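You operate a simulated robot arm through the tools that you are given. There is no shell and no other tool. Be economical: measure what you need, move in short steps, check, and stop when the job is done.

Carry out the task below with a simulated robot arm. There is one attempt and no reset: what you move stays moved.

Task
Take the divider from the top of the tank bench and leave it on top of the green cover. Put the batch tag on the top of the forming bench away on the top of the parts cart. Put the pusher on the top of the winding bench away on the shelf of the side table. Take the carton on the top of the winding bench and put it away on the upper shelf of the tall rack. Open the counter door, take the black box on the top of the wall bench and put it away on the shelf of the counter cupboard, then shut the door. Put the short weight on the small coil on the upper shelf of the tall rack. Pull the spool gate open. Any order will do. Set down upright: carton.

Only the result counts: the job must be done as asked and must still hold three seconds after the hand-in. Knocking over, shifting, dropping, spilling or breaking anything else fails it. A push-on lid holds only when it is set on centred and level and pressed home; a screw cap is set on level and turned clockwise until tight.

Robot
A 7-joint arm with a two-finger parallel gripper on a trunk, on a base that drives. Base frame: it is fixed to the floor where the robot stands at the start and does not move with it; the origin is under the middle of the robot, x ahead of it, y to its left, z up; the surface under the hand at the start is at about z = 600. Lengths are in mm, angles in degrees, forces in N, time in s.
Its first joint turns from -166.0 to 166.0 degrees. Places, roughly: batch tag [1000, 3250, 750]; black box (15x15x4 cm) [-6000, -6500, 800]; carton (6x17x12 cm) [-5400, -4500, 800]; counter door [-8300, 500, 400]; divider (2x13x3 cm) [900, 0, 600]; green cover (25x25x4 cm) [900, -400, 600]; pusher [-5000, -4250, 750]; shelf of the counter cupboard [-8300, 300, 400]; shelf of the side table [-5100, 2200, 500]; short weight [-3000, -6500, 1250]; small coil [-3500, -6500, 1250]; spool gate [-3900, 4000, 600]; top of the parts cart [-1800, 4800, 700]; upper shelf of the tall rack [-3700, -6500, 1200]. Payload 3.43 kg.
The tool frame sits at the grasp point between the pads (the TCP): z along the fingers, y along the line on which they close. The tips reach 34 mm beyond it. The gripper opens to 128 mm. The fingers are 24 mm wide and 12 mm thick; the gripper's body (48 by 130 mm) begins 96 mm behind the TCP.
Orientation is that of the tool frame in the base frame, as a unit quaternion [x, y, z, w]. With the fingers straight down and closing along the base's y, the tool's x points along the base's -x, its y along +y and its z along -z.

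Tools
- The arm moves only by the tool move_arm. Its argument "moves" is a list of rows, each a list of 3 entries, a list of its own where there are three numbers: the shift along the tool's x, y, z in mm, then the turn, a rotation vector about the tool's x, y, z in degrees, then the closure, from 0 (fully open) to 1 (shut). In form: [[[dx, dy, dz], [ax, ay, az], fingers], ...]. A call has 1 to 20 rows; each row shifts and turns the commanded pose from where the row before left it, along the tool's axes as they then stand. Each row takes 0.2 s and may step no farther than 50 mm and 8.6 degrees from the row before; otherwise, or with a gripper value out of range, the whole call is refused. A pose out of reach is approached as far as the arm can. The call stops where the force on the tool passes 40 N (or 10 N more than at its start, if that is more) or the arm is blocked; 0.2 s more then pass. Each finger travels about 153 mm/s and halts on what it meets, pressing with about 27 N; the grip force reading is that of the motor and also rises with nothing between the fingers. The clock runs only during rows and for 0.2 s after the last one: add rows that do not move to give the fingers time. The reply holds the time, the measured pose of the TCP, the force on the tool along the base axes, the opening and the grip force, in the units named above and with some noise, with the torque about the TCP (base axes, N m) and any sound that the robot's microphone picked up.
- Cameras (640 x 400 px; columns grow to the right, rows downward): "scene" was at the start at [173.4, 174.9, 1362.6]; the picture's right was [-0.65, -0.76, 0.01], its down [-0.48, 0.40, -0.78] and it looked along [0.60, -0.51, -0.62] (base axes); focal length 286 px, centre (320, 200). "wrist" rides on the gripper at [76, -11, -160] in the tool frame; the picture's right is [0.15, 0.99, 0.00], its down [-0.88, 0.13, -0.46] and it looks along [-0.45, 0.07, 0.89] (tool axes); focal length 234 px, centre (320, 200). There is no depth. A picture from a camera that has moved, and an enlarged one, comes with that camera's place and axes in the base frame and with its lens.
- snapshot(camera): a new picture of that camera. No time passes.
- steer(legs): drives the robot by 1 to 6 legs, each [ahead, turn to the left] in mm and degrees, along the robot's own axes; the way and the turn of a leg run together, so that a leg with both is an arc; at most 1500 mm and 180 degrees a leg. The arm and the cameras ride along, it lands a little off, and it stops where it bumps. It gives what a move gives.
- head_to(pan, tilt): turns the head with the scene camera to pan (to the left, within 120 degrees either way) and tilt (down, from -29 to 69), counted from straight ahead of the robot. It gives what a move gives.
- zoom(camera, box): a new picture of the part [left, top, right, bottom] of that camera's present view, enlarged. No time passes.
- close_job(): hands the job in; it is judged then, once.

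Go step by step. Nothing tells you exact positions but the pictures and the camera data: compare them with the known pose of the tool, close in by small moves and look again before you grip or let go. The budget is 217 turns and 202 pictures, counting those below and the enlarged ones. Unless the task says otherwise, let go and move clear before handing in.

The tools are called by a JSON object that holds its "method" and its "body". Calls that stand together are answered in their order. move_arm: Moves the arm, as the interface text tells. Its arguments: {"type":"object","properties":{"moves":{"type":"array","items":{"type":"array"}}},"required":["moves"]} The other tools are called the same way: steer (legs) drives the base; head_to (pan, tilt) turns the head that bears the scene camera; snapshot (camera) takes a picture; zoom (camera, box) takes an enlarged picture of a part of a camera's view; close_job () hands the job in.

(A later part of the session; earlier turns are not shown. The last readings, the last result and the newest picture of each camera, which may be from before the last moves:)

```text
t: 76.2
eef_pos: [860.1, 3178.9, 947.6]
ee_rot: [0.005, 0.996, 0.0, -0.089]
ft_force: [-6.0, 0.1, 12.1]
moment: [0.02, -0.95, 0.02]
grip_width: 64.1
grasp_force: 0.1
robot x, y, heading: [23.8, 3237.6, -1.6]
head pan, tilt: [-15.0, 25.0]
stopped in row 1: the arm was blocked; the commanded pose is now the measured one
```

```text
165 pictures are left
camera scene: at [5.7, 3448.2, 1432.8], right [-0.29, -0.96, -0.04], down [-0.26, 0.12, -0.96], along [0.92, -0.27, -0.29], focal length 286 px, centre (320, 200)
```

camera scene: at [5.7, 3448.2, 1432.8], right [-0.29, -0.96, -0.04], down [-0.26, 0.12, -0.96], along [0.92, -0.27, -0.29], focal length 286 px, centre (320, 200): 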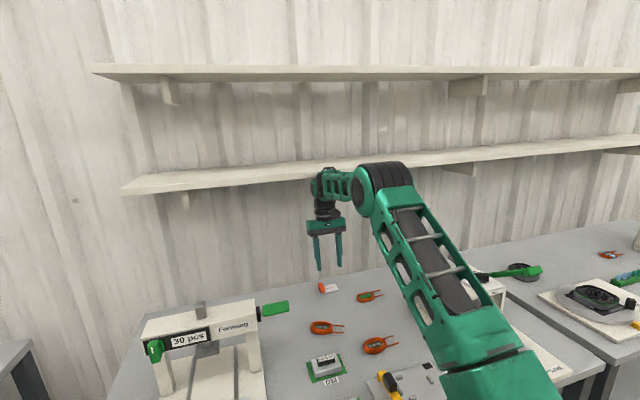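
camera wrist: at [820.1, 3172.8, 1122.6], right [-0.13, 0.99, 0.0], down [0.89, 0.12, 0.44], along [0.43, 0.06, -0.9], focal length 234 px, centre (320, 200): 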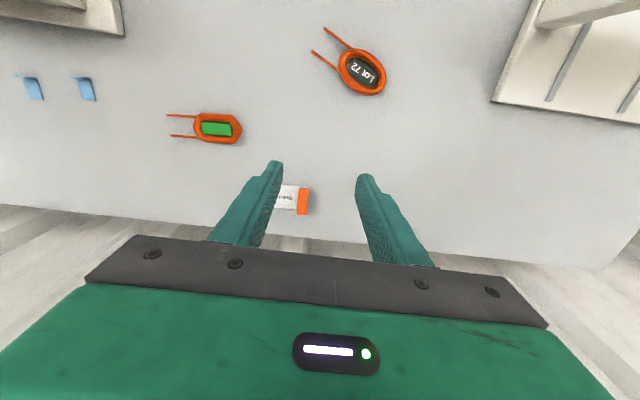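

{"method": "zoom", "body": {"camera": "scene", "box": [260, 120, 460, 300]}}

{"method": "snapshot", "body": {"camera": "wrist"}}

```text
2.22 times, centred on (360, 210) of scene
camera zoom: at [5.7, 3448.2, 1432.8], right [-0.29, -0.96, -0.04], down [-0.26, 0.12, -0.96], along [0.92, -0.27, -0.29], focal length 635 px, centre (231, 178)
```

zoom: 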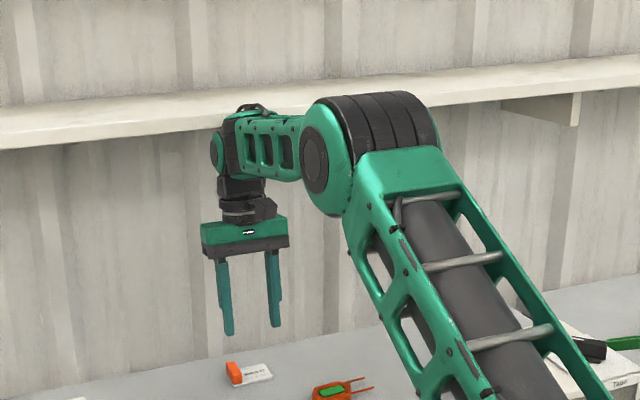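

```text
163 pictures are left
camera wrist: at [813.0, 3168.0, 1118.3], right [-0.14, 0.99, 0.02], down [0.95, 0.12, 0.29], along [0.29, 0.06, -0.96], focal length 234 px, centre (320, 200)
```

wrist: 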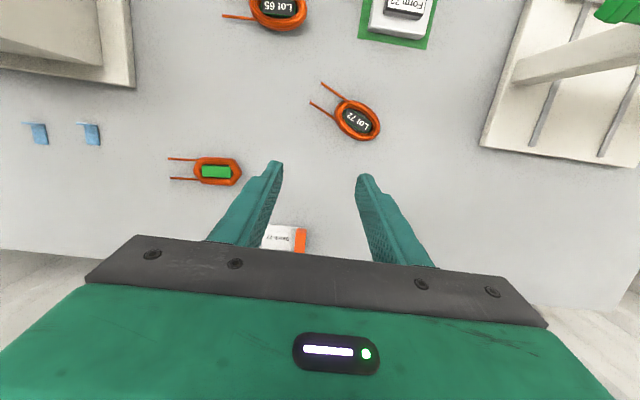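

{"method": "move_arm", "body": {"moves": [[[15, 0, 5], [0, 0, 0], 0.5], [[20, 0, 6], [0, 0, 0], 0.5]]}}

{"method": "snapshot", "body": {"camera": "scene"}}

```text
t: 76.5
eef_pos: [976.5, 3172.9, 759.6]
ee_rot: [0.004, 0.986, 0.002, -0.165]
ft_force: [-5.0, 2.0, -5.7]
moment: [-0.19, -0.53, 0.05]
grip_width: 63.9
grasp_force: 0.1
robot x, y, heading: [27.7, 3234.3, -1.7]
head pan, tilt: [-15.0, 25.0]
stopped in row 1: the arm was blocked; the commanded pose is now the measured one
```

```text
162 pictures are left
camera scene: at [177.3, 3440.9, 1390.6], right [-0.29, -0.96, -0.01], down [-0.38, 0.12, -0.92], along [0.88, -0.26, -0.4], focal length 286 px, centre (320, 200)
```

scene: 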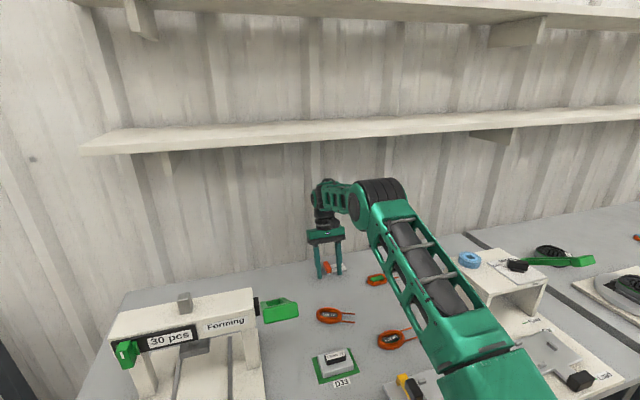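

{"method": "snapshot", "body": {"camera": "wrist"}}

{"method": "zoom", "body": {"camera": "scene", "box": [270, 160, 430, 310]}}

```text
161 pictures are left
camera wrist: at [956.4, 3161.7, 937.0], right [-0.13, 0.99, 0.05], down [0.98, 0.12, 0.15], along [0.14, 0.07, -0.99], focal length 234 px, centre (320, 200)
```

wrist: 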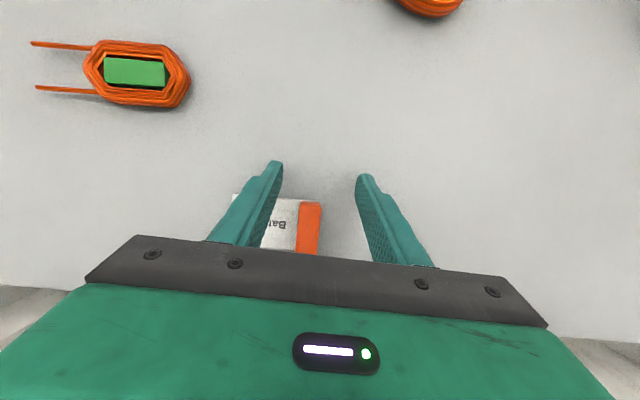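

```text
2.67 times, centred on (350, 235) of scene
camera zoom: at [177.3, 3440.9, 1390.6], right [-0.29, -0.96, -0.01], down [-0.38, 0.12, -0.92], along [0.88, -0.26, -0.4], focal length 762 px, centre (240, 107)
```

zoom: 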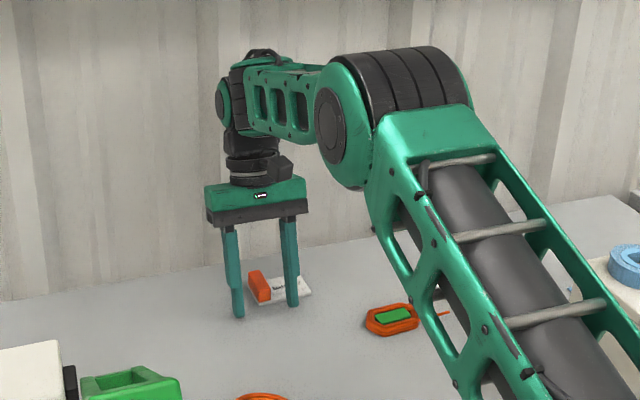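

The body settled level again and the arm dropped beside the tag without disturbing anything. I'll lift a little, back off, and tilt the fingers forward so the wrist stays clear of the shelf.

{"method": "move_arm", "body": {"moves": [[[3.3, 0, -9.5], [0, 0, 0], 0.5], [[5, 0, -14], [0, 0, 0], 0.5], [[33.7, 0, 4.6], [0, 0, 0], 0.5], [[33.7, 0, 4.6], [0, 0, 0], 0.5], [[33.7, 0, 4.6], [0, 0, 0], 0.5]]}}

{"method": "snapshot", "body": {"camera": "scene"}}

```text
t: 76.9
eef_pos: [993.6, 3166.0, 756.8]
ee_rot: [0.01, 0.982, 0.001, -0.188]
ft_force: [2.6, -1.2, 24.3]
moment: [0.74, 0.01, -0.05]
grip_width: 62.7
grasp_force: 0.0
robot x, y, heading: [29.0, 3232.8, -1.8]
head pan, tilt: [-15.0, 25.0]
stopped in row 1: the force on the tool passed its limit at 166 N (the readings are from after the stop); the commanded pose is now the measured one
```

```text
159 pictures are left
camera scene: at [231.7, 3436.3, 1382.2], right [-0.29, -0.96, 0.0], down [-0.42, 0.12, -0.9], along [0.86, -0.26, -0.43], focal length 286 px, centre (320, 200)
```

scene: 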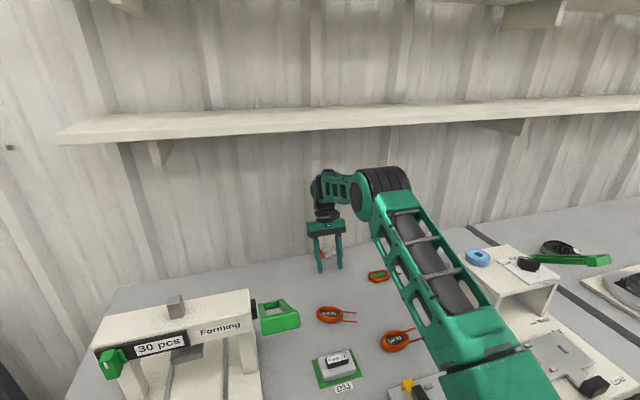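

{"method": "move_arm", "body": {"moves": [[[1, 0, -3], [0, 0, 0], 0.5], [[0, 0, 0], [0, 0, 0], 0.5]]}}

{"method": "snapshot", "body": {"camera": "wrist"}}

{"method": "zoom", "body": {"camera": "scene", "box": [270, 160, 430, 310]}}

```text
t: 77.5
eef_pos: [984.2, 3167.4, 767.3]
ee_rot: [0.01, 0.983, 0.0, -0.186]
ft_force: [0.6, -0.1, 0.3]
moment: [-0.02, 0.01, 0.01]
grip_width: 63.9
grasp_force: 0.1
robot x, y, heading: [28.0, 3231.9, -2.2]
head pan, tilt: [-15.0, 25.0]
```

```text
158 pictures are left
camera wrist: at [971.6, 3156.6, 945.1], right [-0.12, 0.99, 0.05], down [0.99, 0.11, 0.1], along [0.1, 0.06, -0.99], focal length 234 px, centre (320, 200)
```

wrist: 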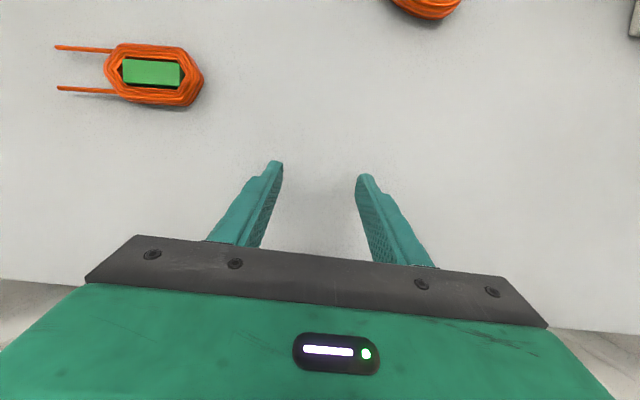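

```text
2.67 times, centred on (350, 235) of scene
camera zoom: at [231.6, 3436.4, 1382.2], right [-0.29, -0.96, 0.0], down [-0.42, 0.12, -0.9], along [0.86, -0.26, -0.43], focal length 762 px, centre (240, 107)
```

zoom: 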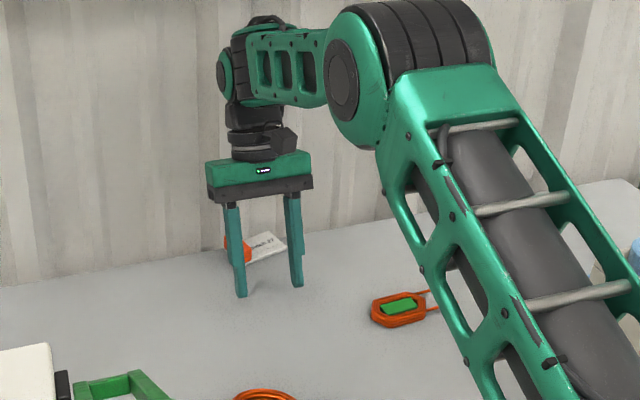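

{"method": "move_arm", "body": {"moves": [[[11, 0, -28], [0, 0, 0], 0.5], [[34, 0, 13], [0, 0, 0], 0.5], [[34, 0, 13], [0, 0, 0], 0.5], [[34, 0, 13], [0, 0, 0], 0.5], [[34, 0, 13], [0, 0, 0], 0.5]]}}

{"method": "head_to", "body": {"pan": -20, "tilt": 40}}

{"method": "snapshot", "body": {"camera": "scene"}}

```text
t: 78.7
eef_pos: [838.1, 3167.2, 796.4]
ee_rot: [0.009, 0.983, 0.0, -0.186]
ft_force: [0.1, 0.0, -0.3]
moment: [-0.01, 0.01, 0.03]
grip_width: 64.2
grasp_force: 0.0
robot x, y, heading: [30.2, 3232.1, -2.2]
head pan, tilt: [-15.0, 25.0]
```

```text
t: 79.5
eef_pos: [838.5, 3167.2, 797.9]
ee_rot: [0.01, 0.983, 0.0, -0.186]
ft_force: [-0.6, 0.0, -0.1]
moment: [-0.03, -0.01, -0.01]
grip_width: 63.9
grasp_force: 0.0
robot x, y, heading: [23.9, 3233.6, -2.0]
head pan, tilt: [-20.0, 40.0]
```

```text
156 pictures are left
camera scene: at [221.8, 3431.6, 1359.1], right [-0.37, -0.93, 0.0], down [-0.61, 0.24, -0.76], along [0.7, -0.29, -0.65], focal length 286 px, centre (320, 200)
```

scene: 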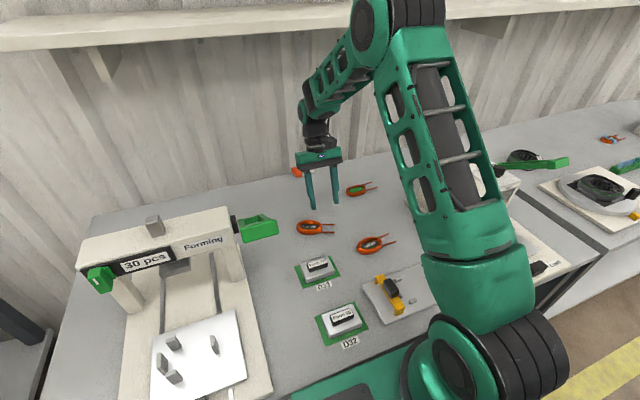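

{"method": "move_arm", "body": {"moves": [[[0, 0, 0], [0, -8.3, 0], 0.5], [[0, 0, 0], [0, -8.3, 0], 0.5], [[0, 0, 0], [0, -8.3, 0], 0.5], [[0, 0, 0], [0, -8.3, 0], 0.5], [[0, 0, 0], [0, -8.3, 0], 0.5], [[0, 0, 0], [0, -8.3, 0], 0.5], [[0, 0, 0], [0, 0, 0], 0.5]]}}

{"method": "snapshot", "body": {"camera": "scene"}}

{"method": "snapshot", "body": {"camera": "wrist"}}

```text
t: 81.1
eef_pos: [837.8, 3169.8, 800.3]
ee_rot: [0.009, 0.969, -0.003, 0.246]
ft_force: [0.8, 0.4, -1.2]
moment: [-0.01, -0.02, 0.02]
grip_width: 64.0
grasp_force: 0.1
robot x, y, heading: [28.4, 3231.2, -2.0]
head pan, tilt: [-20.0, 40.0]
```

```text
155 pictures are left
camera scene: at [221.8, 3431.5, 1359.0], right [-0.37, -0.93, 0.0], down [-0.61, 0.24, -0.76], along [0.7, -0.29, -0.65], focal length 286 px, centre (320, 200)
```

scene: 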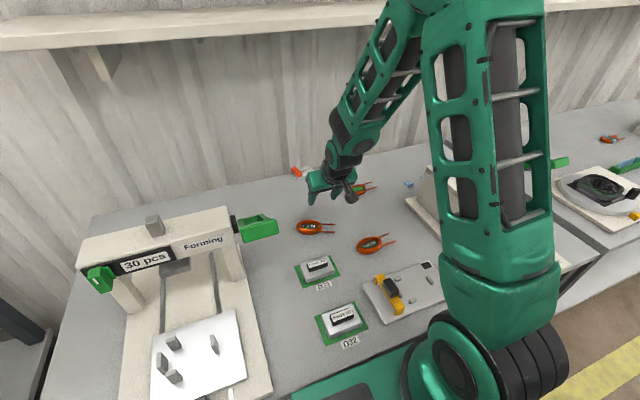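

```text
154 pictures are left
camera wrist: at [695.2, 3161.0, 904.0], right [-0.11, 0.99, -0.07], down [0.56, 0.12, 0.82], along [0.82, 0.05, -0.57], focal length 234 px, centre (320, 200)
```

wrist: 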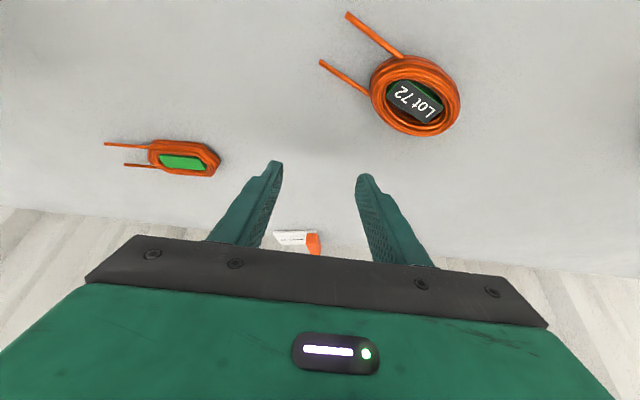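

{"method": "zoom", "body": {"camera": "scene", "box": [270, 150, 350, 200]}}

{"method": "zoom", "body": {"camera": "wrist", "box": [250, 200, 370, 275]}}

```text
8.00 times, centred on (310, 175) of scene
camera zoom: at [221.8, 3431.5, 1359.0], right [-0.37, -0.93, 0.0], down [-0.61, 0.24, -0.76], along [0.7, -0.29, -0.65], focal length 2286 px, centre (400, 400)
```

zoom: 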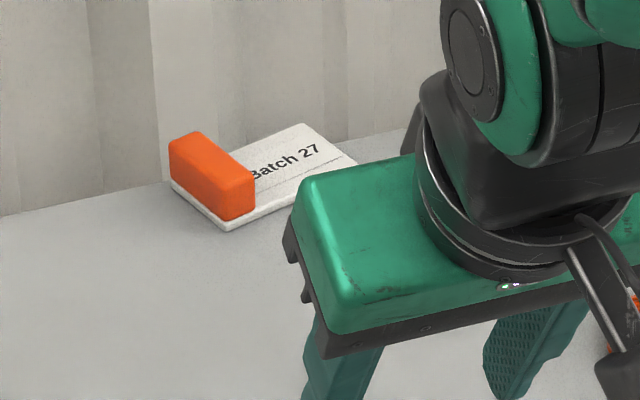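

```text
5.33 times, centred on (310, 238) of wrist
camera zoom: at [695.2, 3161.0, 904.0], right [-0.11, 0.99, -0.07], down [0.56, 0.12, 0.82], along [0.82, 0.05, -0.57], focal length 1249 px, centre (373, 0)
```

zoom: 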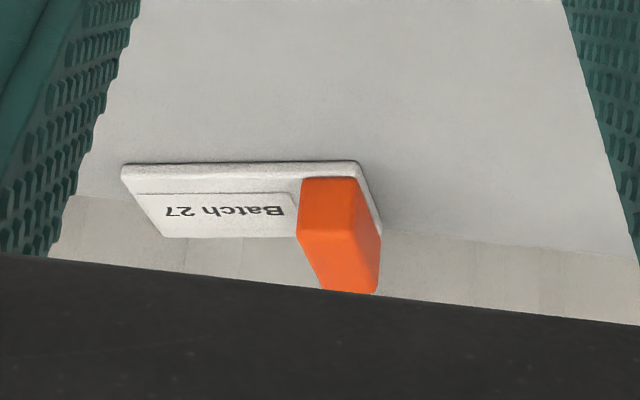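

{"method": "move_arm", "body": {"moves": [[[-37, 2, 20], [0, 0, 0], 0.5], [[-37, 2, 20], [0, 0, 0], 0.5], [[-37, 2, 20], [0, 0, 0], 0.5], [[-37, 2, 20], [0, 0, 0], 0.5], [[-30, 2, 16], [0, 0, 0], 0.5], [[0, 0, 0], [0, 0, 0], 0.5]]}}

{"method": "snapshot", "body": {"camera": "wrist"}}

{"method": "zoom", "body": {"camera": "scene", "box": [240, 100, 400, 200]}}

```text
t: 82.5
eef_pos: [1039.9, 3174.4, 802.8]
ee_rot: [0.009, 0.969, -0.004, 0.246]
ft_force: [-0.4, -0.3, 0.2]
moment: [0.0, -0.02, 0.02]
grip_width: 63.9
grasp_force: 0.1
robot x, y, heading: [28.8, 3229.1, -2.1]
head pan, tilt: [-20.0, 40.0]
```

```text
151 pictures are left
camera wrist: at [896.9, 3167.5, 907.6], right [-0.11, 0.99, -0.07], down [0.56, 0.12, 0.82], along [0.82, 0.05, -0.57], focal length 234 px, centre (320, 200)
```

wrist: 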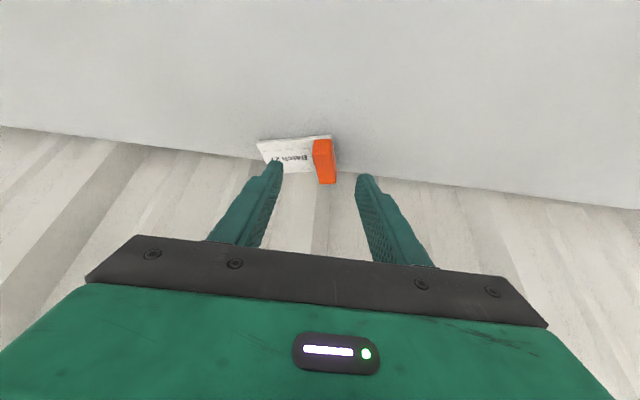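

```text
4.00 times, centred on (320, 150) of scene
camera zoom: at [221.8, 3431.5, 1359.0], right [-0.37, -0.93, 0.0], down [-0.61, 0.24, -0.76], along [0.7, -0.29, -0.65], focal length 1143 px, centre (320, 400)
```

zoom: 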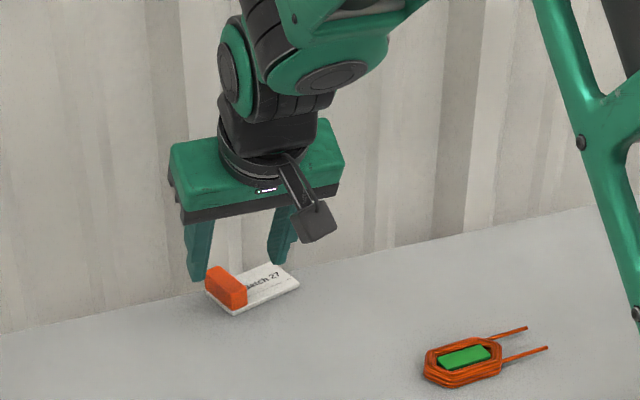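

{"method": "move_arm", "body": {"moves": [[[1, 2, 12], [0, 0, 0], 0.5], [[1, 0, 12], [0, 0, 0], 0.5], [[1, 0, 9], [0, 0, 0], 0.5], [[0, 0, 0], [0, 0, 0], 0.5]]}}

{"method": "zoom", "body": {"camera": "wrist", "box": [220, 100, 420, 225]}}

{"method": "zoom", "body": {"camera": "scene", "box": [260, 130, 360, 200]}}

```text
t: 83.5
eef_pos: [1052.7, 3177.1, 769.2]
ee_rot: [0.01, 0.97, -0.004, 0.245]
ft_force: [-0.9, -0.3, 0.1]
moment: [-0.03, -0.03, 0.01]
grip_width: 64.1
grasp_force: 0.1
robot x, y, heading: [28.3, 3232.3, -1.9]
head pan, tilt: [-20.0, 40.0]
```

```text
3.20 times, centred on (320, 162) of wrist
camera zoom: at [910.5, 3169.1, 874.9], right [-0.11, 0.99, -0.07], down [0.56, 0.12, 0.82], along [0.82, 0.05, -0.57], focal length 749 px, centre (320, 320)
```

zoom: 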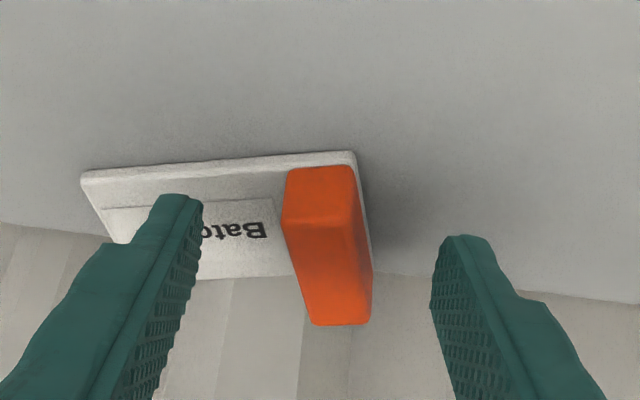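

```text
5.71 times, centred on (310, 165) of scene
camera zoom: at [221.9, 3431.5, 1359.0], right [-0.37, -0.93, 0.0], down [-0.61, 0.24, -0.76], along [0.7, -0.29, -0.65], focal length 1633 px, centre (377, 400)
```

zoom: 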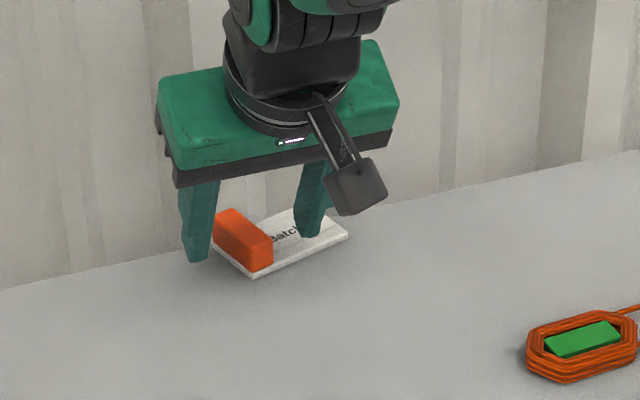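

{"method": "move_arm", "body": {"moves": [[[0, 0, 0], [0, 0, 0], 0.7], [[0, 0, 0], [0, 0, 0], 0.9], [[0, 0, 0], [0, 0, 0], 1], [[0, 0, 0], [0, 0, 0], 1]]}}

{"method": "zoom", "body": {"camera": "wrist", "box": [220, 100, 420, 225]}}

```text
t: 84.5
eef_pos: [1053.5, 3177.1, 770.0]
ee_rot: [0.009, 0.97, -0.004, 0.245]
ft_force: [0.7, -0.5, -0.4]
moment: [0.02, -0.05, 0.0]
grip_width: 17.9
grasp_force: 27.2
robot x, y, heading: [32.2, 3233.0, -2.0]
head pan, tilt: [-20.0, 40.0]
```

```text
3.20 times, centred on (320, 162) of wrist
camera zoom: at [910.5, 3169.1, 874.9], right [-0.11, 0.99, -0.07], down [0.56, 0.12, 0.82], along [0.82, 0.05, -0.57], focal length 749 px, centre (320, 320)
```

zoom: 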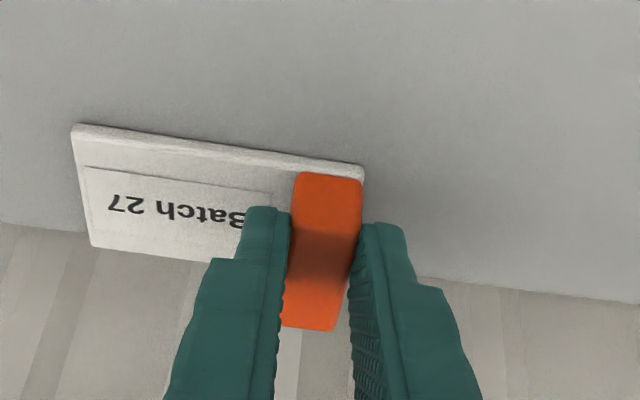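

{"method": "move_arm", "body": {"moves": [[[-5, 0, -9], [0, 0, 0], 1], [[-14, 0, -26], [0, 0, 0], 1], [[35, 0, -19], [0, 0, 0], 1], [[35, 0, -19], [0, 0, 0], 1], [[35, 0, -19], [0, 0, 0], 1], [[30, 0, -25], [0, 0, 0], 1], [[30, 0, -25], [0, 0, 0], 1], [[30, 0, -25], [0, 0, 0], 1], [[30, 0, -25], [0, 0, 0], 1], [[30, 0, -25], [0, 0, 0], 1]]}}

{"method": "snapshot", "body": {"camera": "wrist"}}

{"method": "snapshot", "body": {"camera": "scene"}}

```text
t: 86.7
eef_pos: [741.1, 3184.9, 845.1]
ee_rot: [0.01, 0.969, -0.004, 0.246]
ft_force: [0.3, -0.4, -0.9]
moment: [0.02, 0.01, 0.0]
grip_width: 17.9
grasp_force: 26.6
robot x, y, heading: [26.3, 3232.8, -2.2]
head pan, tilt: [-20.0, 40.0]
```

```text
146 pictures are left
camera wrist: at [598.9, 3176.1, 949.6], right [-0.11, 0.99, -0.07], down [0.56, 0.12, 0.82], along [0.82, 0.05, -0.57], focal length 234 px, centre (320, 200)
```

wrist: 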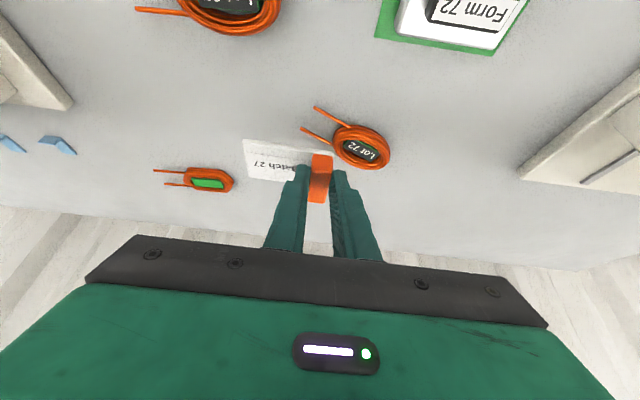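

```text
145 pictures are left
camera scene: at [222.3, 3431.5, 1359.0], right [-0.37, -0.93, 0.0], down [-0.61, 0.24, -0.76], along [0.7, -0.29, -0.65], focal length 286 px, centre (320, 200)
```

scene: 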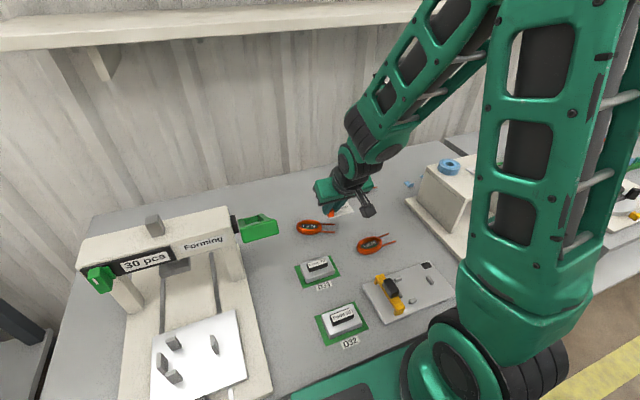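

Tag held. I'll raise and tuck the arm, back out, and drive towards the parts cart.

{"method": "move_arm", "body": {"moves": [[[12, 0, -44], [0, 0, 0], 1], [[12, 0, -44], [0, 0, 0], 1], [[12, 0, -44], [0, 0, 0], 1], [[12, 0, -44], [0, 0, 0], 1], [[12, 0, -44], [0, 0, 0], 1], [[12, 0, -44], [0, 0, 0], 1]]}}

{"method": "steer", "body": {"legs": [[-260, 0], [0, 92], [450, 0]]}}

{"method": "head_to", "body": {"pan": 45, "tilt": 22}}

{"method": "snapshot", "body": {"camera": "scene"}}

```text
t: 88.1
eef_pos: [555.3, 3188.3, 1046.9]
ee_rot: [0.009, 0.97, -0.004, 0.244]
ft_force: [0.7, 0.7, -0.6]
moment: [0.05, 0.06, -0.02]
grip_width: 18.0
grasp_force: 27.1
out of reach, approached as far as the arm can: row 3
robot x, y, heading: [27.3, 3234.3, -1.7]
head pan, tilt: [-20.0, 40.0]
```

```text
t: 96.8
eef_pos: [-218.4, 4223.2, 1047.5]
ee_rot: [0.694, -0.677, -0.175, -0.172]
ft_force: [-0.1, -0.5, -0.5]
moment: [-0.02, -0.02, 0.01]
grip_width: 18.0
grasp_force: 27.3
robot x, y, heading: [-243.5, 3693.0, 90.2]
head pan, tilt: [-20.0, 40.0]
```

```text
t: 98.1
eef_pos: [-218.2, 4211.5, 1052.4]
ee_rot: [0.693, -0.676, -0.179, -0.176]
ft_force: [-0.7, 0.0, -0.1]
moment: [-0.01, -0.01, 0.01]
grip_width: 17.9
grasp_force: 27.0
robot x, y, heading: [-240.7, 3695.0, 90.2]
head pan, tilt: [45.0, 22.0]
```

```text
144 pictures are left
camera scene: at [-543.2, 3867.3, 1387.4], right [0.7, 0.71, -0.01], down [0.27, -0.28, -0.92], along [-0.66, 0.65, -0.38], focal length 286 px, centre (320, 200)
```

scene: 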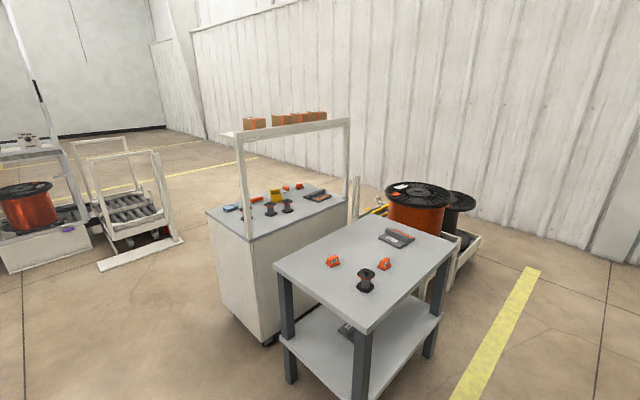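

{"method": "zoom", "body": {"camera": "scene", "box": [190, 160, 370, 260]}}

```text
3.56 times, centred on (280, 210) of scene
camera zoom: at [-543.2, 3867.3, 1387.4], right [0.7, 0.71, -0.01], down [0.27, -0.28, -0.92], along [-0.66, 0.65, -0.38], focal length 1016 px, centre (462, 164)
```

zoom: 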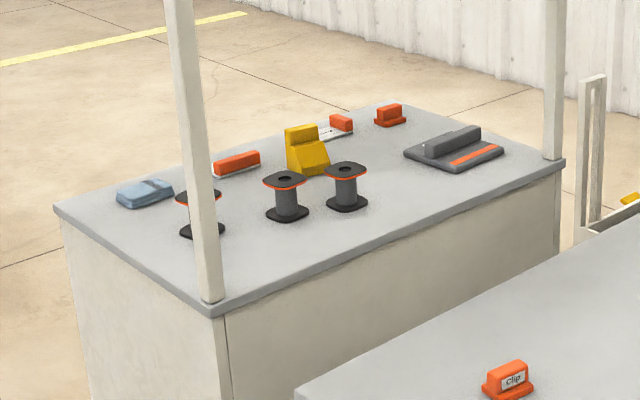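

{"method": "steer", "body": {"legs": [[30, 0], [0, 90], [1400, 0], [270, 0], [0, -90]]}}

{"method": "head_to", "body": {"pan": -5, "tilt": 40}}

{"method": "snapshot", "body": {"camera": "scene"}}

{"method": "snapshot", "body": {"camera": "wrist"}}

```text
t: 116.0
eef_pos: [-1886.2, 4265.9, 1052.9]
ee_rot: [-0.678, 0.691, 0.175, 0.18]
ft_force: [0.0, -0.3, -1.1]
moment: [-0.02, 0.0, 0.01]
grip_width: 17.6
grasp_force: 27.1
robot x, y, heading: [-1943.9, 3754.1, 87.6]
head pan, tilt: [45.0, 22.0]
```

```text
t: 117.1
eef_pos: [-1886.5, 4255.1, 1058.9]
ee_rot: [-0.677, 0.69, 0.178, 0.185]
ft_force: [-0.8, -0.6, 0.5]
moment: [0.01, -0.01, -0.02]
grip_width: 18.0
grasp_force: 27.1
robot x, y, heading: [-1946.8, 3752.1, 87.8]
head pan, tilt: [-5.0, 40.0]
```

```text
142 pictures are left
camera scene: at [-2166.8, 3954.4, 1359.0], right [0.99, -0.12, 0.0], down [-0.08, -0.65, -0.76], along [0.09, 0.75, -0.65], focal length 286 px, centre (320, 200)
```

scene: 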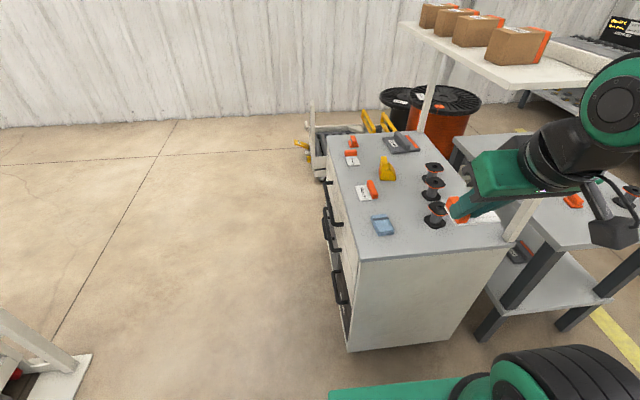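

```text
141 pictures are left
camera wrist: at [-1879.0, 4108.9, 1160.5], right [-0.99, -0.11, -0.08], down [-0.12, 0.54, 0.83], along [-0.05, 0.84, -0.55], focal length 234 px, centre (320, 200)
```

wrist: 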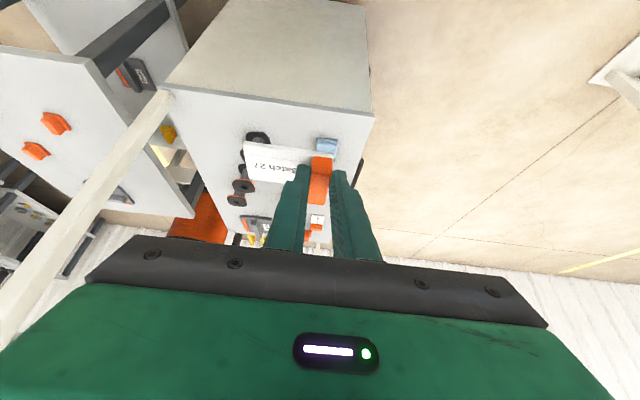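

{"method": "move_arm", "body": {"moves": [[[-9.5, -2.8, 40], [0, 1.4, 0], 1], [[-9.5, -2.8, 40], [0, 0, 0], 1], [[-9.5, -2.8, 40], [0, 0, 0], 1], [[-9.5, -2.8, 40], [0, 0, 0], 1], [[-9.5, -2.8, 40], [0, 0, 0], 1], [[-9.5, -2.8, 40], [0, 0, 0], 1], [[-9.5, -2.8, 40], [0, 0, 0], 1], [[0, 0, 0], [0, 0, 0], 1]]}}

{"method": "snapshot", "body": {"camera": "scene"}}

{"method": "snapshot", "body": {"camera": "wrist"}}

```text
t: 118.9
eef_pos: [-1865.3, 4455.3, 857.7]
ee_rot: [-0.679, 0.691, 0.172, 0.177]
ft_force: [0.2, -0.1, -0.3]
moment: [-0.01, 0.0, 0.0]
grip_width: 17.9
grasp_force: 27.2
out of reach, approached as far as the arm can: row 2, 3
robot x, y, heading: [-1943.7, 3750.5, 87.5]
head pan, tilt: [-5.0, 40.0]
```

```text
140 pictures are left
camera scene: at [-2166.7, 3954.5, 1359.0], right [0.99, -0.12, 0.0], down [-0.08, -0.65, -0.76], along [0.1, 0.75, -0.65], focal length 286 px, centre (320, 200)
```

scene: 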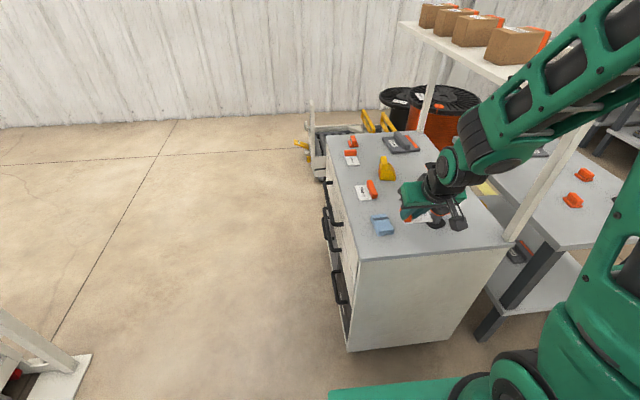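

```text
139 pictures are left
camera wrist: at [-1856.2, 4312.7, 962.8], right [-0.99, -0.11, -0.07], down [-0.12, 0.56, 0.82], along [-0.05, 0.82, -0.57], focal length 234 px, centre (320, 200)
```

wrist: 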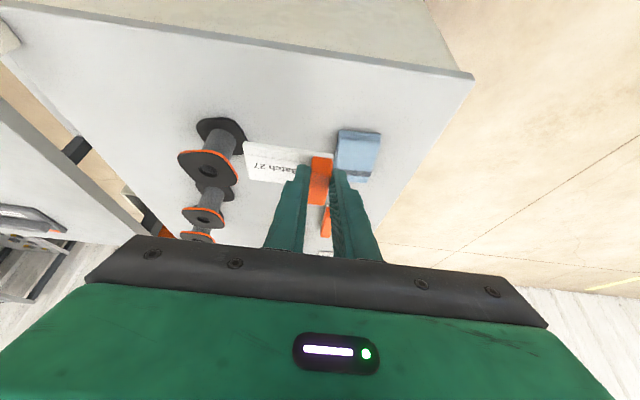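

{"method": "move_arm", "body": {"moves": [[[15.2, -3.5, 17.5], [0, 0, 0], 1], [[15.2, -3.5, 17.5], [0, 0, 0], 1], [[15.2, -3.5, 17.5], [0, 0, 0], 1], [[0, 0, 0], [0, 0, 0], 1]]}}

{"method": "snapshot", "body": {"camera": "wrist"}}

```text
t: 119.9
eef_pos: [-1851.6, 4442.2, 789.0]
ee_rot: [-0.679, 0.692, 0.171, 0.176]
ft_force: [-0.1, 0.1, -0.1]
moment: [0.0, 0.0, 0.0]
grip_width: 17.6
grasp_force: 26.5
robot x, y, heading: [-1944.8, 3753.6, 88.0]
head pan, tilt: [-5.0, 40.0]
```

```text
138 pictures are left
camera wrist: at [-1844.7, 4299.0, 894.6], right [-0.99, -0.11, -0.07], down [-0.12, 0.56, 0.82], along [-0.05, 0.82, -0.57], focal length 234 px, centre (320, 200)
```

wrist: 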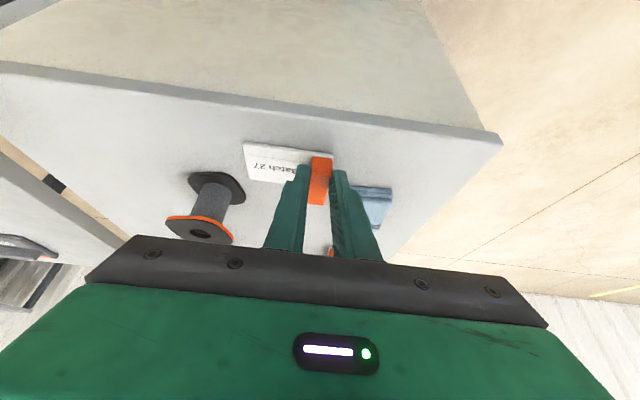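

{"method": "move_arm", "body": {"moves": [[[1.4, 0, 2.6], [0, 0, 0], 1], [[0, 0, 0], [0, 0, 0], 1], [[1.4, 0, 2.6], [0, 0, 0], 1], [[0, 0, 0], [0, 0, 0], 1], [[1, 0, 1.8], [0, 0, 0], 1], [[0, 0, 0], [0, 0, 0], 1]]}}

```text
t: 121.3
eef_pos: [-1851.5, 4442.0, 782.7]
ee_rot: [-0.679, 0.692, 0.171, 0.178]
ft_force: [-1.0, 5.2, 36.8]
moment: [0.67, -0.05, 0.09]
grip_width: 17.9
grasp_force: 26.9
robot x, y, heading: [-1947.8, 3754.5, 87.9]
head pan, tilt: [-5.0, 40.0]
```

{"method": "move_arm", "body": {"moves": [[[-0.8, 0, -1.5], [0, 0, 0], 1], [[0, 0, 0], [0, 0, 0], 0.75], [[0, 0, 0], [0, 0, 0], 0.75], [[0, 0, -30], [0, 0, 0], 0.75], [[0, 0, -40], [0, 0, 0], 0.75], [[-20, 0, -40], [0, 0, 0], 0.75]]}}

{"method": "snapshot", "body": {"camera": "wrist"}}

{"method": "snapshot", "body": {"camera": "scene"}}

```text
t: 122.7
eef_pos: [-1854.0, 4426.8, 895.2]
ee_rot: [-0.679, 0.692, 0.171, 0.176]
ft_force: [0.7, 0.1, 0.5]
moment: [-0.04, -0.03, -0.01]
grip_width: 31.7
grasp_force: 0.1
out of reach, approached as far as the arm can: row 4, 5
robot x, y, heading: [-1943.0, 3752.2, 87.8]
head pan, tilt: [-5.0, 40.0]
```

```text
137 pictures are left
camera wrist: at [-1845.5, 4283.8, 1000.6], right [-0.99, -0.11, -0.07], down [-0.12, 0.56, 0.82], along [-0.05, 0.82, -0.57], focal length 234 px, centre (320, 200)
```

wrist: 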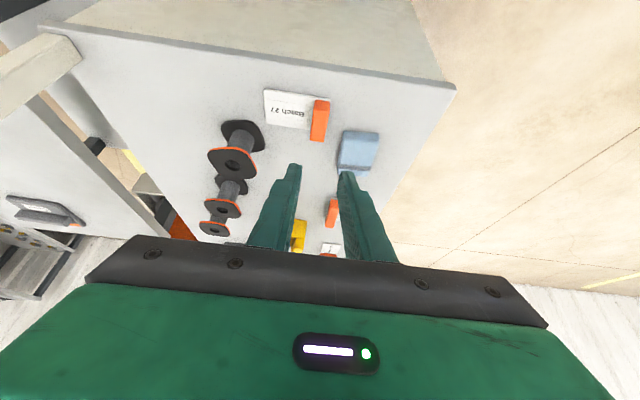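

```text
136 pictures are left
camera scene: at [-2166.7, 3955.1, 1358.9], right [0.99, -0.12, 0.0], down [-0.08, -0.65, -0.76], along [0.1, 0.75, -0.65], focal length 286 px, centre (320, 200)
```

scene: 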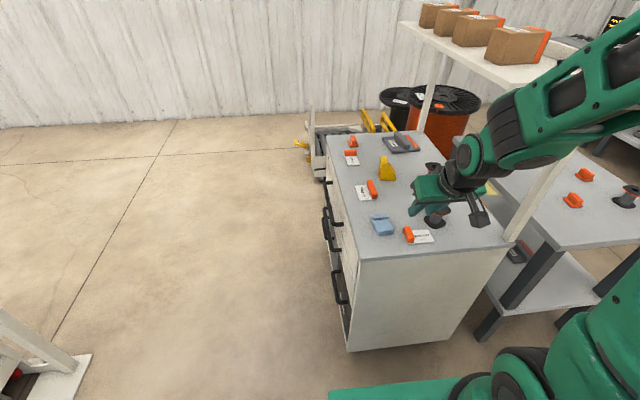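

{"method": "move_arm", "body": {"moves": [[[11, 0, -42.5], [0, 0, 0], 0.75], [[11, 0, -42.5], [0, 0, 0], 0.75], [[11, 0, -42.5], [0, 0, 0], 0.75], [[11, 0, -42.5], [0, 0, 0], 0.75], [[11, 0, -42.5], [0, 0, 0], 0.75]]}}

{"method": "head_to", "body": {"pan": 80, "tilt": 22}}

{"method": "snapshot", "body": {"camera": "scene"}}

```text
t: 123.9
eef_pos: [-1855.7, 4276.2, 1054.0]
ee_rot: [-0.679, 0.692, 0.171, 0.177]
ft_force: [-0.7, 0.8, 0.0]
moment: [-0.06, 0.03, 0.01]
grip_width: 31.7
grasp_force: 0.1
robot x, y, heading: [-1942.7, 3753.0, 88.0]
head pan, tilt: [-5.0, 40.0]
```

```text
t: 125.5
eef_pos: [-1855.1, 4276.7, 1054.7]
ee_rot: [-0.679, 0.691, 0.171, 0.176]
ft_force: [-0.4, 0.3, -0.5]
moment: [0.02, 0.02, 0.03]
grip_width: 32.3
grasp_force: 0.1
robot x, y, heading: [-1945.9, 3748.6, 87.8]
head pan, tilt: [80.0, 22.0]
```

```text
135 pictures are left
camera scene: at [-2268.0, 3890.0, 1388.1], right [0.21, 0.98, -0.01], down [0.37, -0.09, -0.93], along [-0.91, 0.19, -0.38], focal length 286 px, centre (320, 200)
```

scene: 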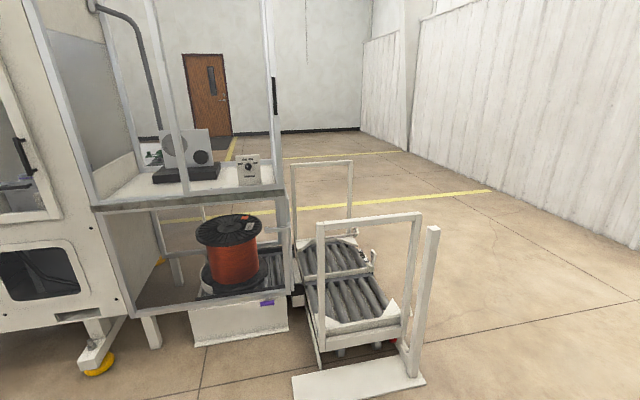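

{"method": "zoom", "body": {"camera": "scene", "box": [180, 130, 440, 330]}}

```text
2.00 times, centred on (310, 230) of scene
camera zoom: at [-2268.0, 3890.0, 1388.1], right [0.21, 0.98, -0.01], down [0.37, -0.09, -0.93], along [-0.91, 0.19, -0.38], focal length 572 px, centre (340, 140)
```

zoom: 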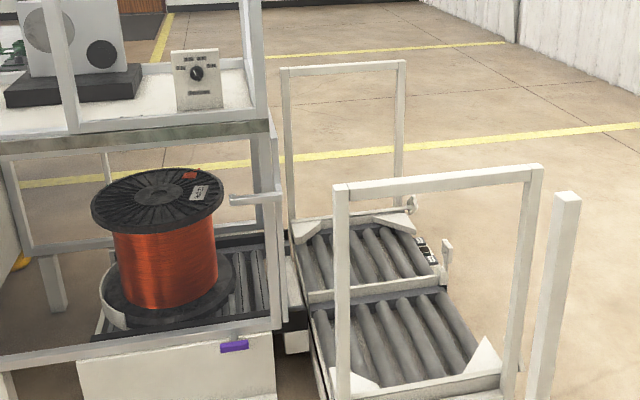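

{"method": "steer", "body": {"legs": [[0, 90], [450, 0]]}}

{"method": "head_to", "body": {"pan": 0, "tilt": 30}}

{"method": "snapshot", "body": {"camera": "scene"}}

```text
t: 132.6
eef_pos: [-2920.1, 3852.7, 1054.9]
ee_rot: [0.969, -0.005, -0.245, -0.002]
ft_force: [-0.4, 0.4, 0.7]
moment: [0.03, 0.02, 0.06]
grip_width: 31.9
grasp_force: 0.0
robot x, y, heading: [-2392.5, 3764.3, 177.9]
head pan, tilt: [80.0, 22.0]
```

```text
t: 134.1
eef_pos: [-2907.0, 3852.2, 1061.3]
ee_rot: [0.968, -0.004, -0.252, -0.002]
ft_force: [0.3, -0.1, 0.9]
moment: [0.02, -0.01, -0.02]
grip_width: 32.0
grasp_force: 0.0
robot x, y, heading: [-2397.7, 3764.8, 177.9]
head pan, tilt: [0.0, 30.0]
```

```text
133 pictures are left
camera scene: at [-2604.0, 3538.2, 1374.3], right [0.03, 1.0, 0.0], down [0.51, -0.02, -0.86], along [-0.86, 0.03, -0.51], focal length 286 px, centre (320, 200)
```

scene: 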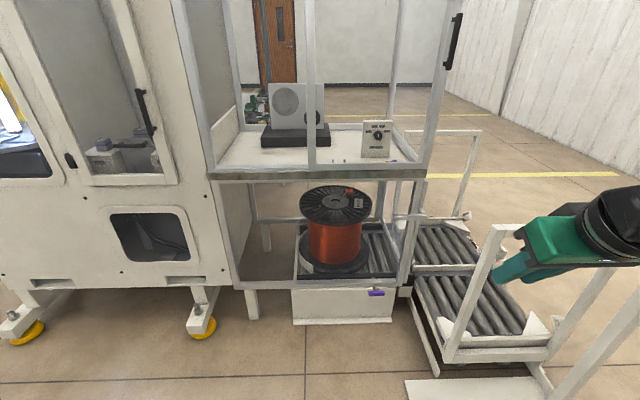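

{"method": "zoom", "body": {"camera": "scene", "box": [280, 100, 500, 350]}}

{"method": "snapshot", "body": {"camera": "wrist"}}

```text
1.60 times, centred on (390, 225) of scene
camera zoom: at [-2604.0, 3538.2, 1374.3], right [0.03, 1.0, 0.0], down [0.51, -0.02, -0.86], along [-0.86, 0.03, -0.51], focal length 457 px, centre (208, 160)
```

zoom: 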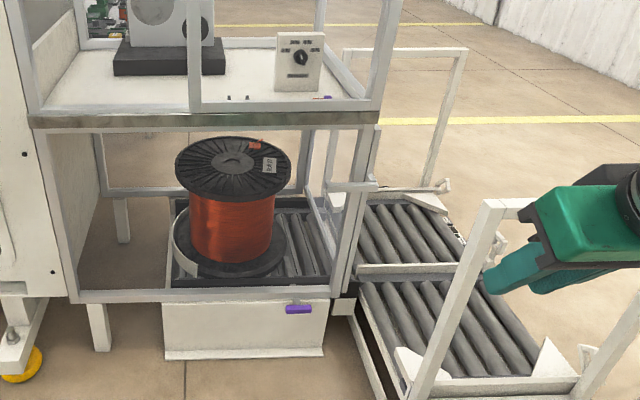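

```text
131 pictures are left
camera wrist: at [-2763.2, 3862.1, 1163.9], right [0.12, -0.99, -0.07], down [-0.55, -0.13, 0.83], along [-0.83, -0.06, -0.56], focal length 234 px, centre (320, 200)
```

wrist: 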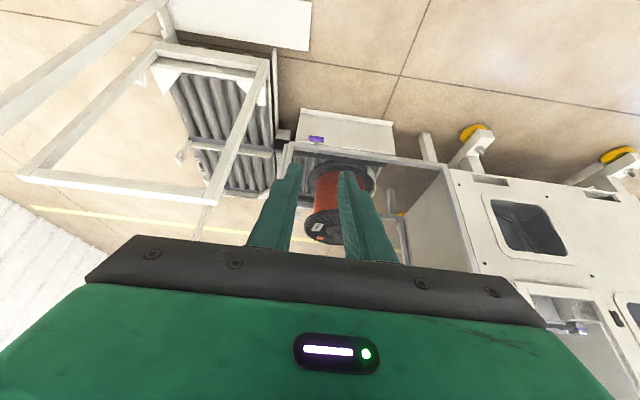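

{"method": "steer", "body": {"legs": [[0, -90], [600, 0], [0, 90]]}}

{"method": "snapshot", "body": {"camera": "scene"}}

{"method": "snapshot", "body": {"camera": "wrist"}}

```text
t: 144.6
eef_pos: [-2716.9, 4736.4, 1073.1]
ee_rot: [0.913, -0.31, -0.251, -0.088]
ft_force: [0.8, -0.6, 0.5]
moment: [0.07, 0.08, 0.01]
grip_width: 31.9
grasp_force: 0.0
robot x, y, heading: [-2378.7, 4384.0, 140.7]
head pan, tilt: [0.0, 30.0]
stopped in leg 3: the robot was blocked; the commanded pose is now the measured one
```

```text
130 pictures are left
camera scene: at [-2679.3, 4328.5, 1374.5], right [0.64, 0.77, 0.0], down [0.39, -0.33, -0.86], along [-0.66, 0.55, -0.51], focal length 286 px, centre (320, 200)
```

scene: 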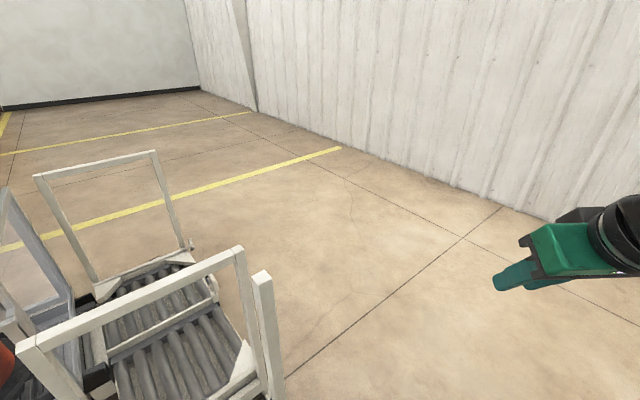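

```text
129 pictures are left
camera wrist: at [-2594.1, 4655.0, 1172.5], right [-0.5, -0.86, -0.08], down [-0.5, 0.21, 0.84], along [-0.71, 0.46, -0.53], focal length 234 px, centre (320, 200)
```

wrist: 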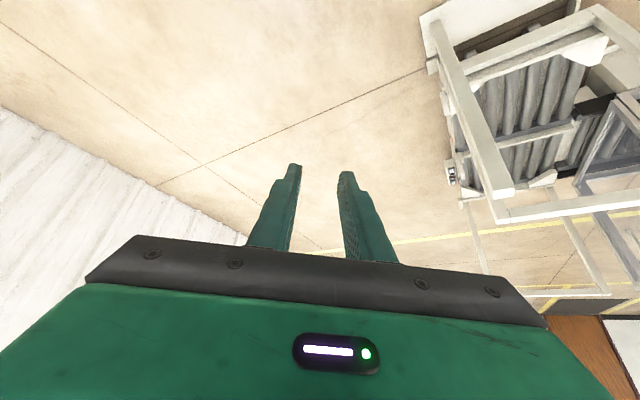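

{"method": "head_to", "body": {"pan": -115, "tilt": 40}}

{"method": "snapshot", "body": {"camera": "scene"}}

```text
t: 146.6
eef_pos: [-2718.1, 4735.4, 1072.2]
ee_rot: [0.914, -0.309, -0.249, -0.086]
ft_force: [0.0, 0.3, -0.6]
moment: [-0.03, 0.01, 0.0]
grip_width: 32.0
grasp_force: 0.2
robot x, y, heading: [-2374.4, 4386.2, 140.3]
head pan, tilt: [-115.0, 40.0]
```

```text
128 pictures are left
camera scene: at [-2534.1, 4308.6, 1360.6], right [0.43, -0.9, 0.01], down [-0.57, -0.28, -0.77], along [0.7, 0.32, -0.64], focal length 286 px, centre (320, 200)
```

scene: 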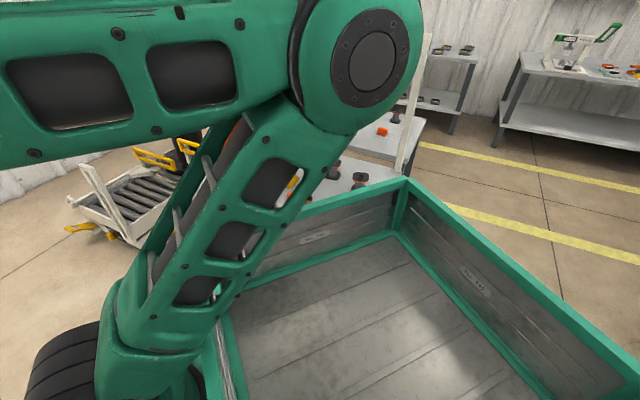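

{"method": "steer", "body": {"legs": [[0, -28], [-420, 0]]}}

{"method": "head_to", "body": {"pan": -60, "tilt": 30}}

{"method": "snapshot", "body": {"camera": "scene"}}

```text
t: 150.7
eef_pos: [-2354.4, 4471.0, 1072.5]
ee_rot: [0.813, -0.518, -0.223, -0.145]
ft_force: [0.4, -0.1, -0.2]
moment: [-0.01, -0.01, -0.02]
grip_width: 32.2
grasp_force: 0.1
robot x, y, heading: [-2215.0, 4000.4, 112.6]
head pan, tilt: [-115.0, 40.0]
```

```text
t: 151.9
eef_pos: [-2351.9, 4462.6, 1075.8]
ee_rot: [0.813, -0.518, -0.223, -0.145]
ft_force: [0.0, -0.7, 0.7]
moment: [-0.03, 0.01, -0.03]
grip_width: 32.2
grasp_force: 0.0
robot x, y, heading: [-2212.3, 4002.1, 112.9]
head pan, tilt: [-60.0, 30.0]
```

```text
127 pictures are left
camera scene: at [-2420.0, 4085.9, 1374.4], right [0.8, -0.6, 0.01], down [-0.3, -0.41, -0.86], along [0.53, 0.68, -0.51], focal length 286 px, centre (320, 200)
```

scene: 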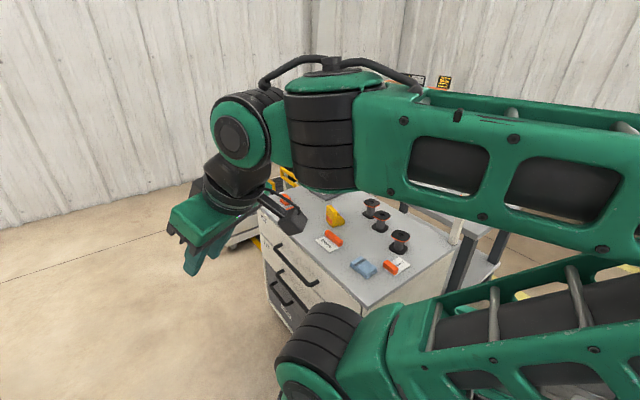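

{"method": "steer", "body": {"legs": [[0, 67], [250, 0]]}}

{"method": "head_to", "body": {"pan": -5, "tilt": 30}}

{"method": "snapshot", "body": {"camera": "scene"}}

{"method": "snapshot", "body": {"camera": "wrist"}}

```text
t: 157.1
eef_pos: [-2943.6, 4052.1, 1077.8]
ee_rot: [0.963, 0.017, -0.269, 0.003]
ft_force: [-0.9, 0.6, 0.1]
moment: [0.02, 0.01, 0.02]
grip_width: 31.7
grasp_force: 0.1
robot x, y, heading: [-2461.2, 4001.0, 179.9]
head pan, tilt: [-60.0, 30.0]
```

```text
t: 158.3
eef_pos: [-2936.6, 4052.5, 1074.5]
ee_rot: [0.967, 0.018, -0.256, 0.002]
ft_force: [0.3, -0.4, 0.0]
moment: [0.01, 0.03, 0.0]
grip_width: 32.1
grasp_force: 0.0
robot x, y, heading: [-2463.1, 4007.3, 180.1]
head pan, tilt: [-5.0, 30.0]
```

```text
126 pictures are left
camera scene: at [-2671.5, 3775.4, 1373.0], right [0.09, 1.0, 0.0], down [0.51, -0.04, -0.86], along [-0.85, 0.08, -0.52], focal length 286 px, centre (320, 200)
```

scene: 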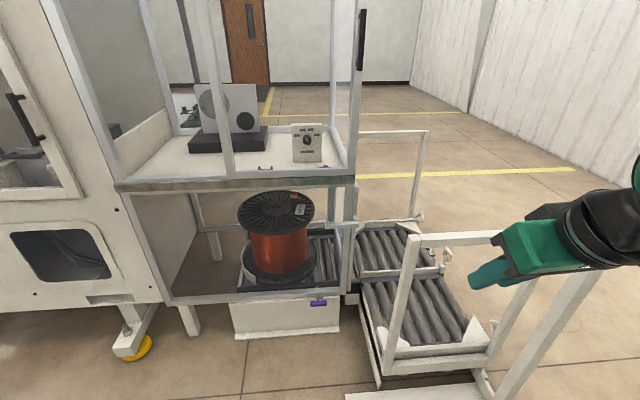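

```text
125 pictures are left
camera wrist: at [-2792.1, 4068.6, 1175.3], right [0.16, -0.98, -0.08], down [-0.53, -0.15, 0.83], along [-0.83, -0.09, -0.55], focal length 234 px, centre (320, 200)
```

wrist: 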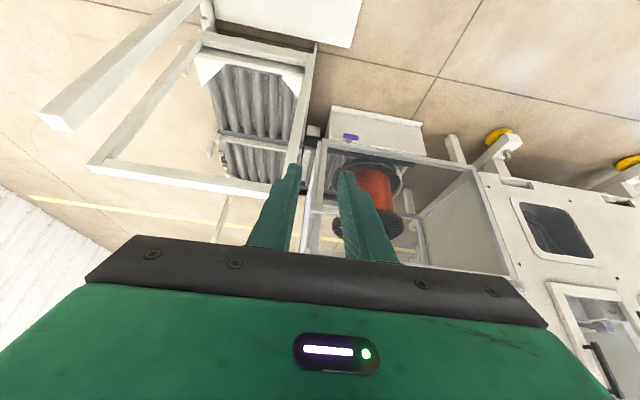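

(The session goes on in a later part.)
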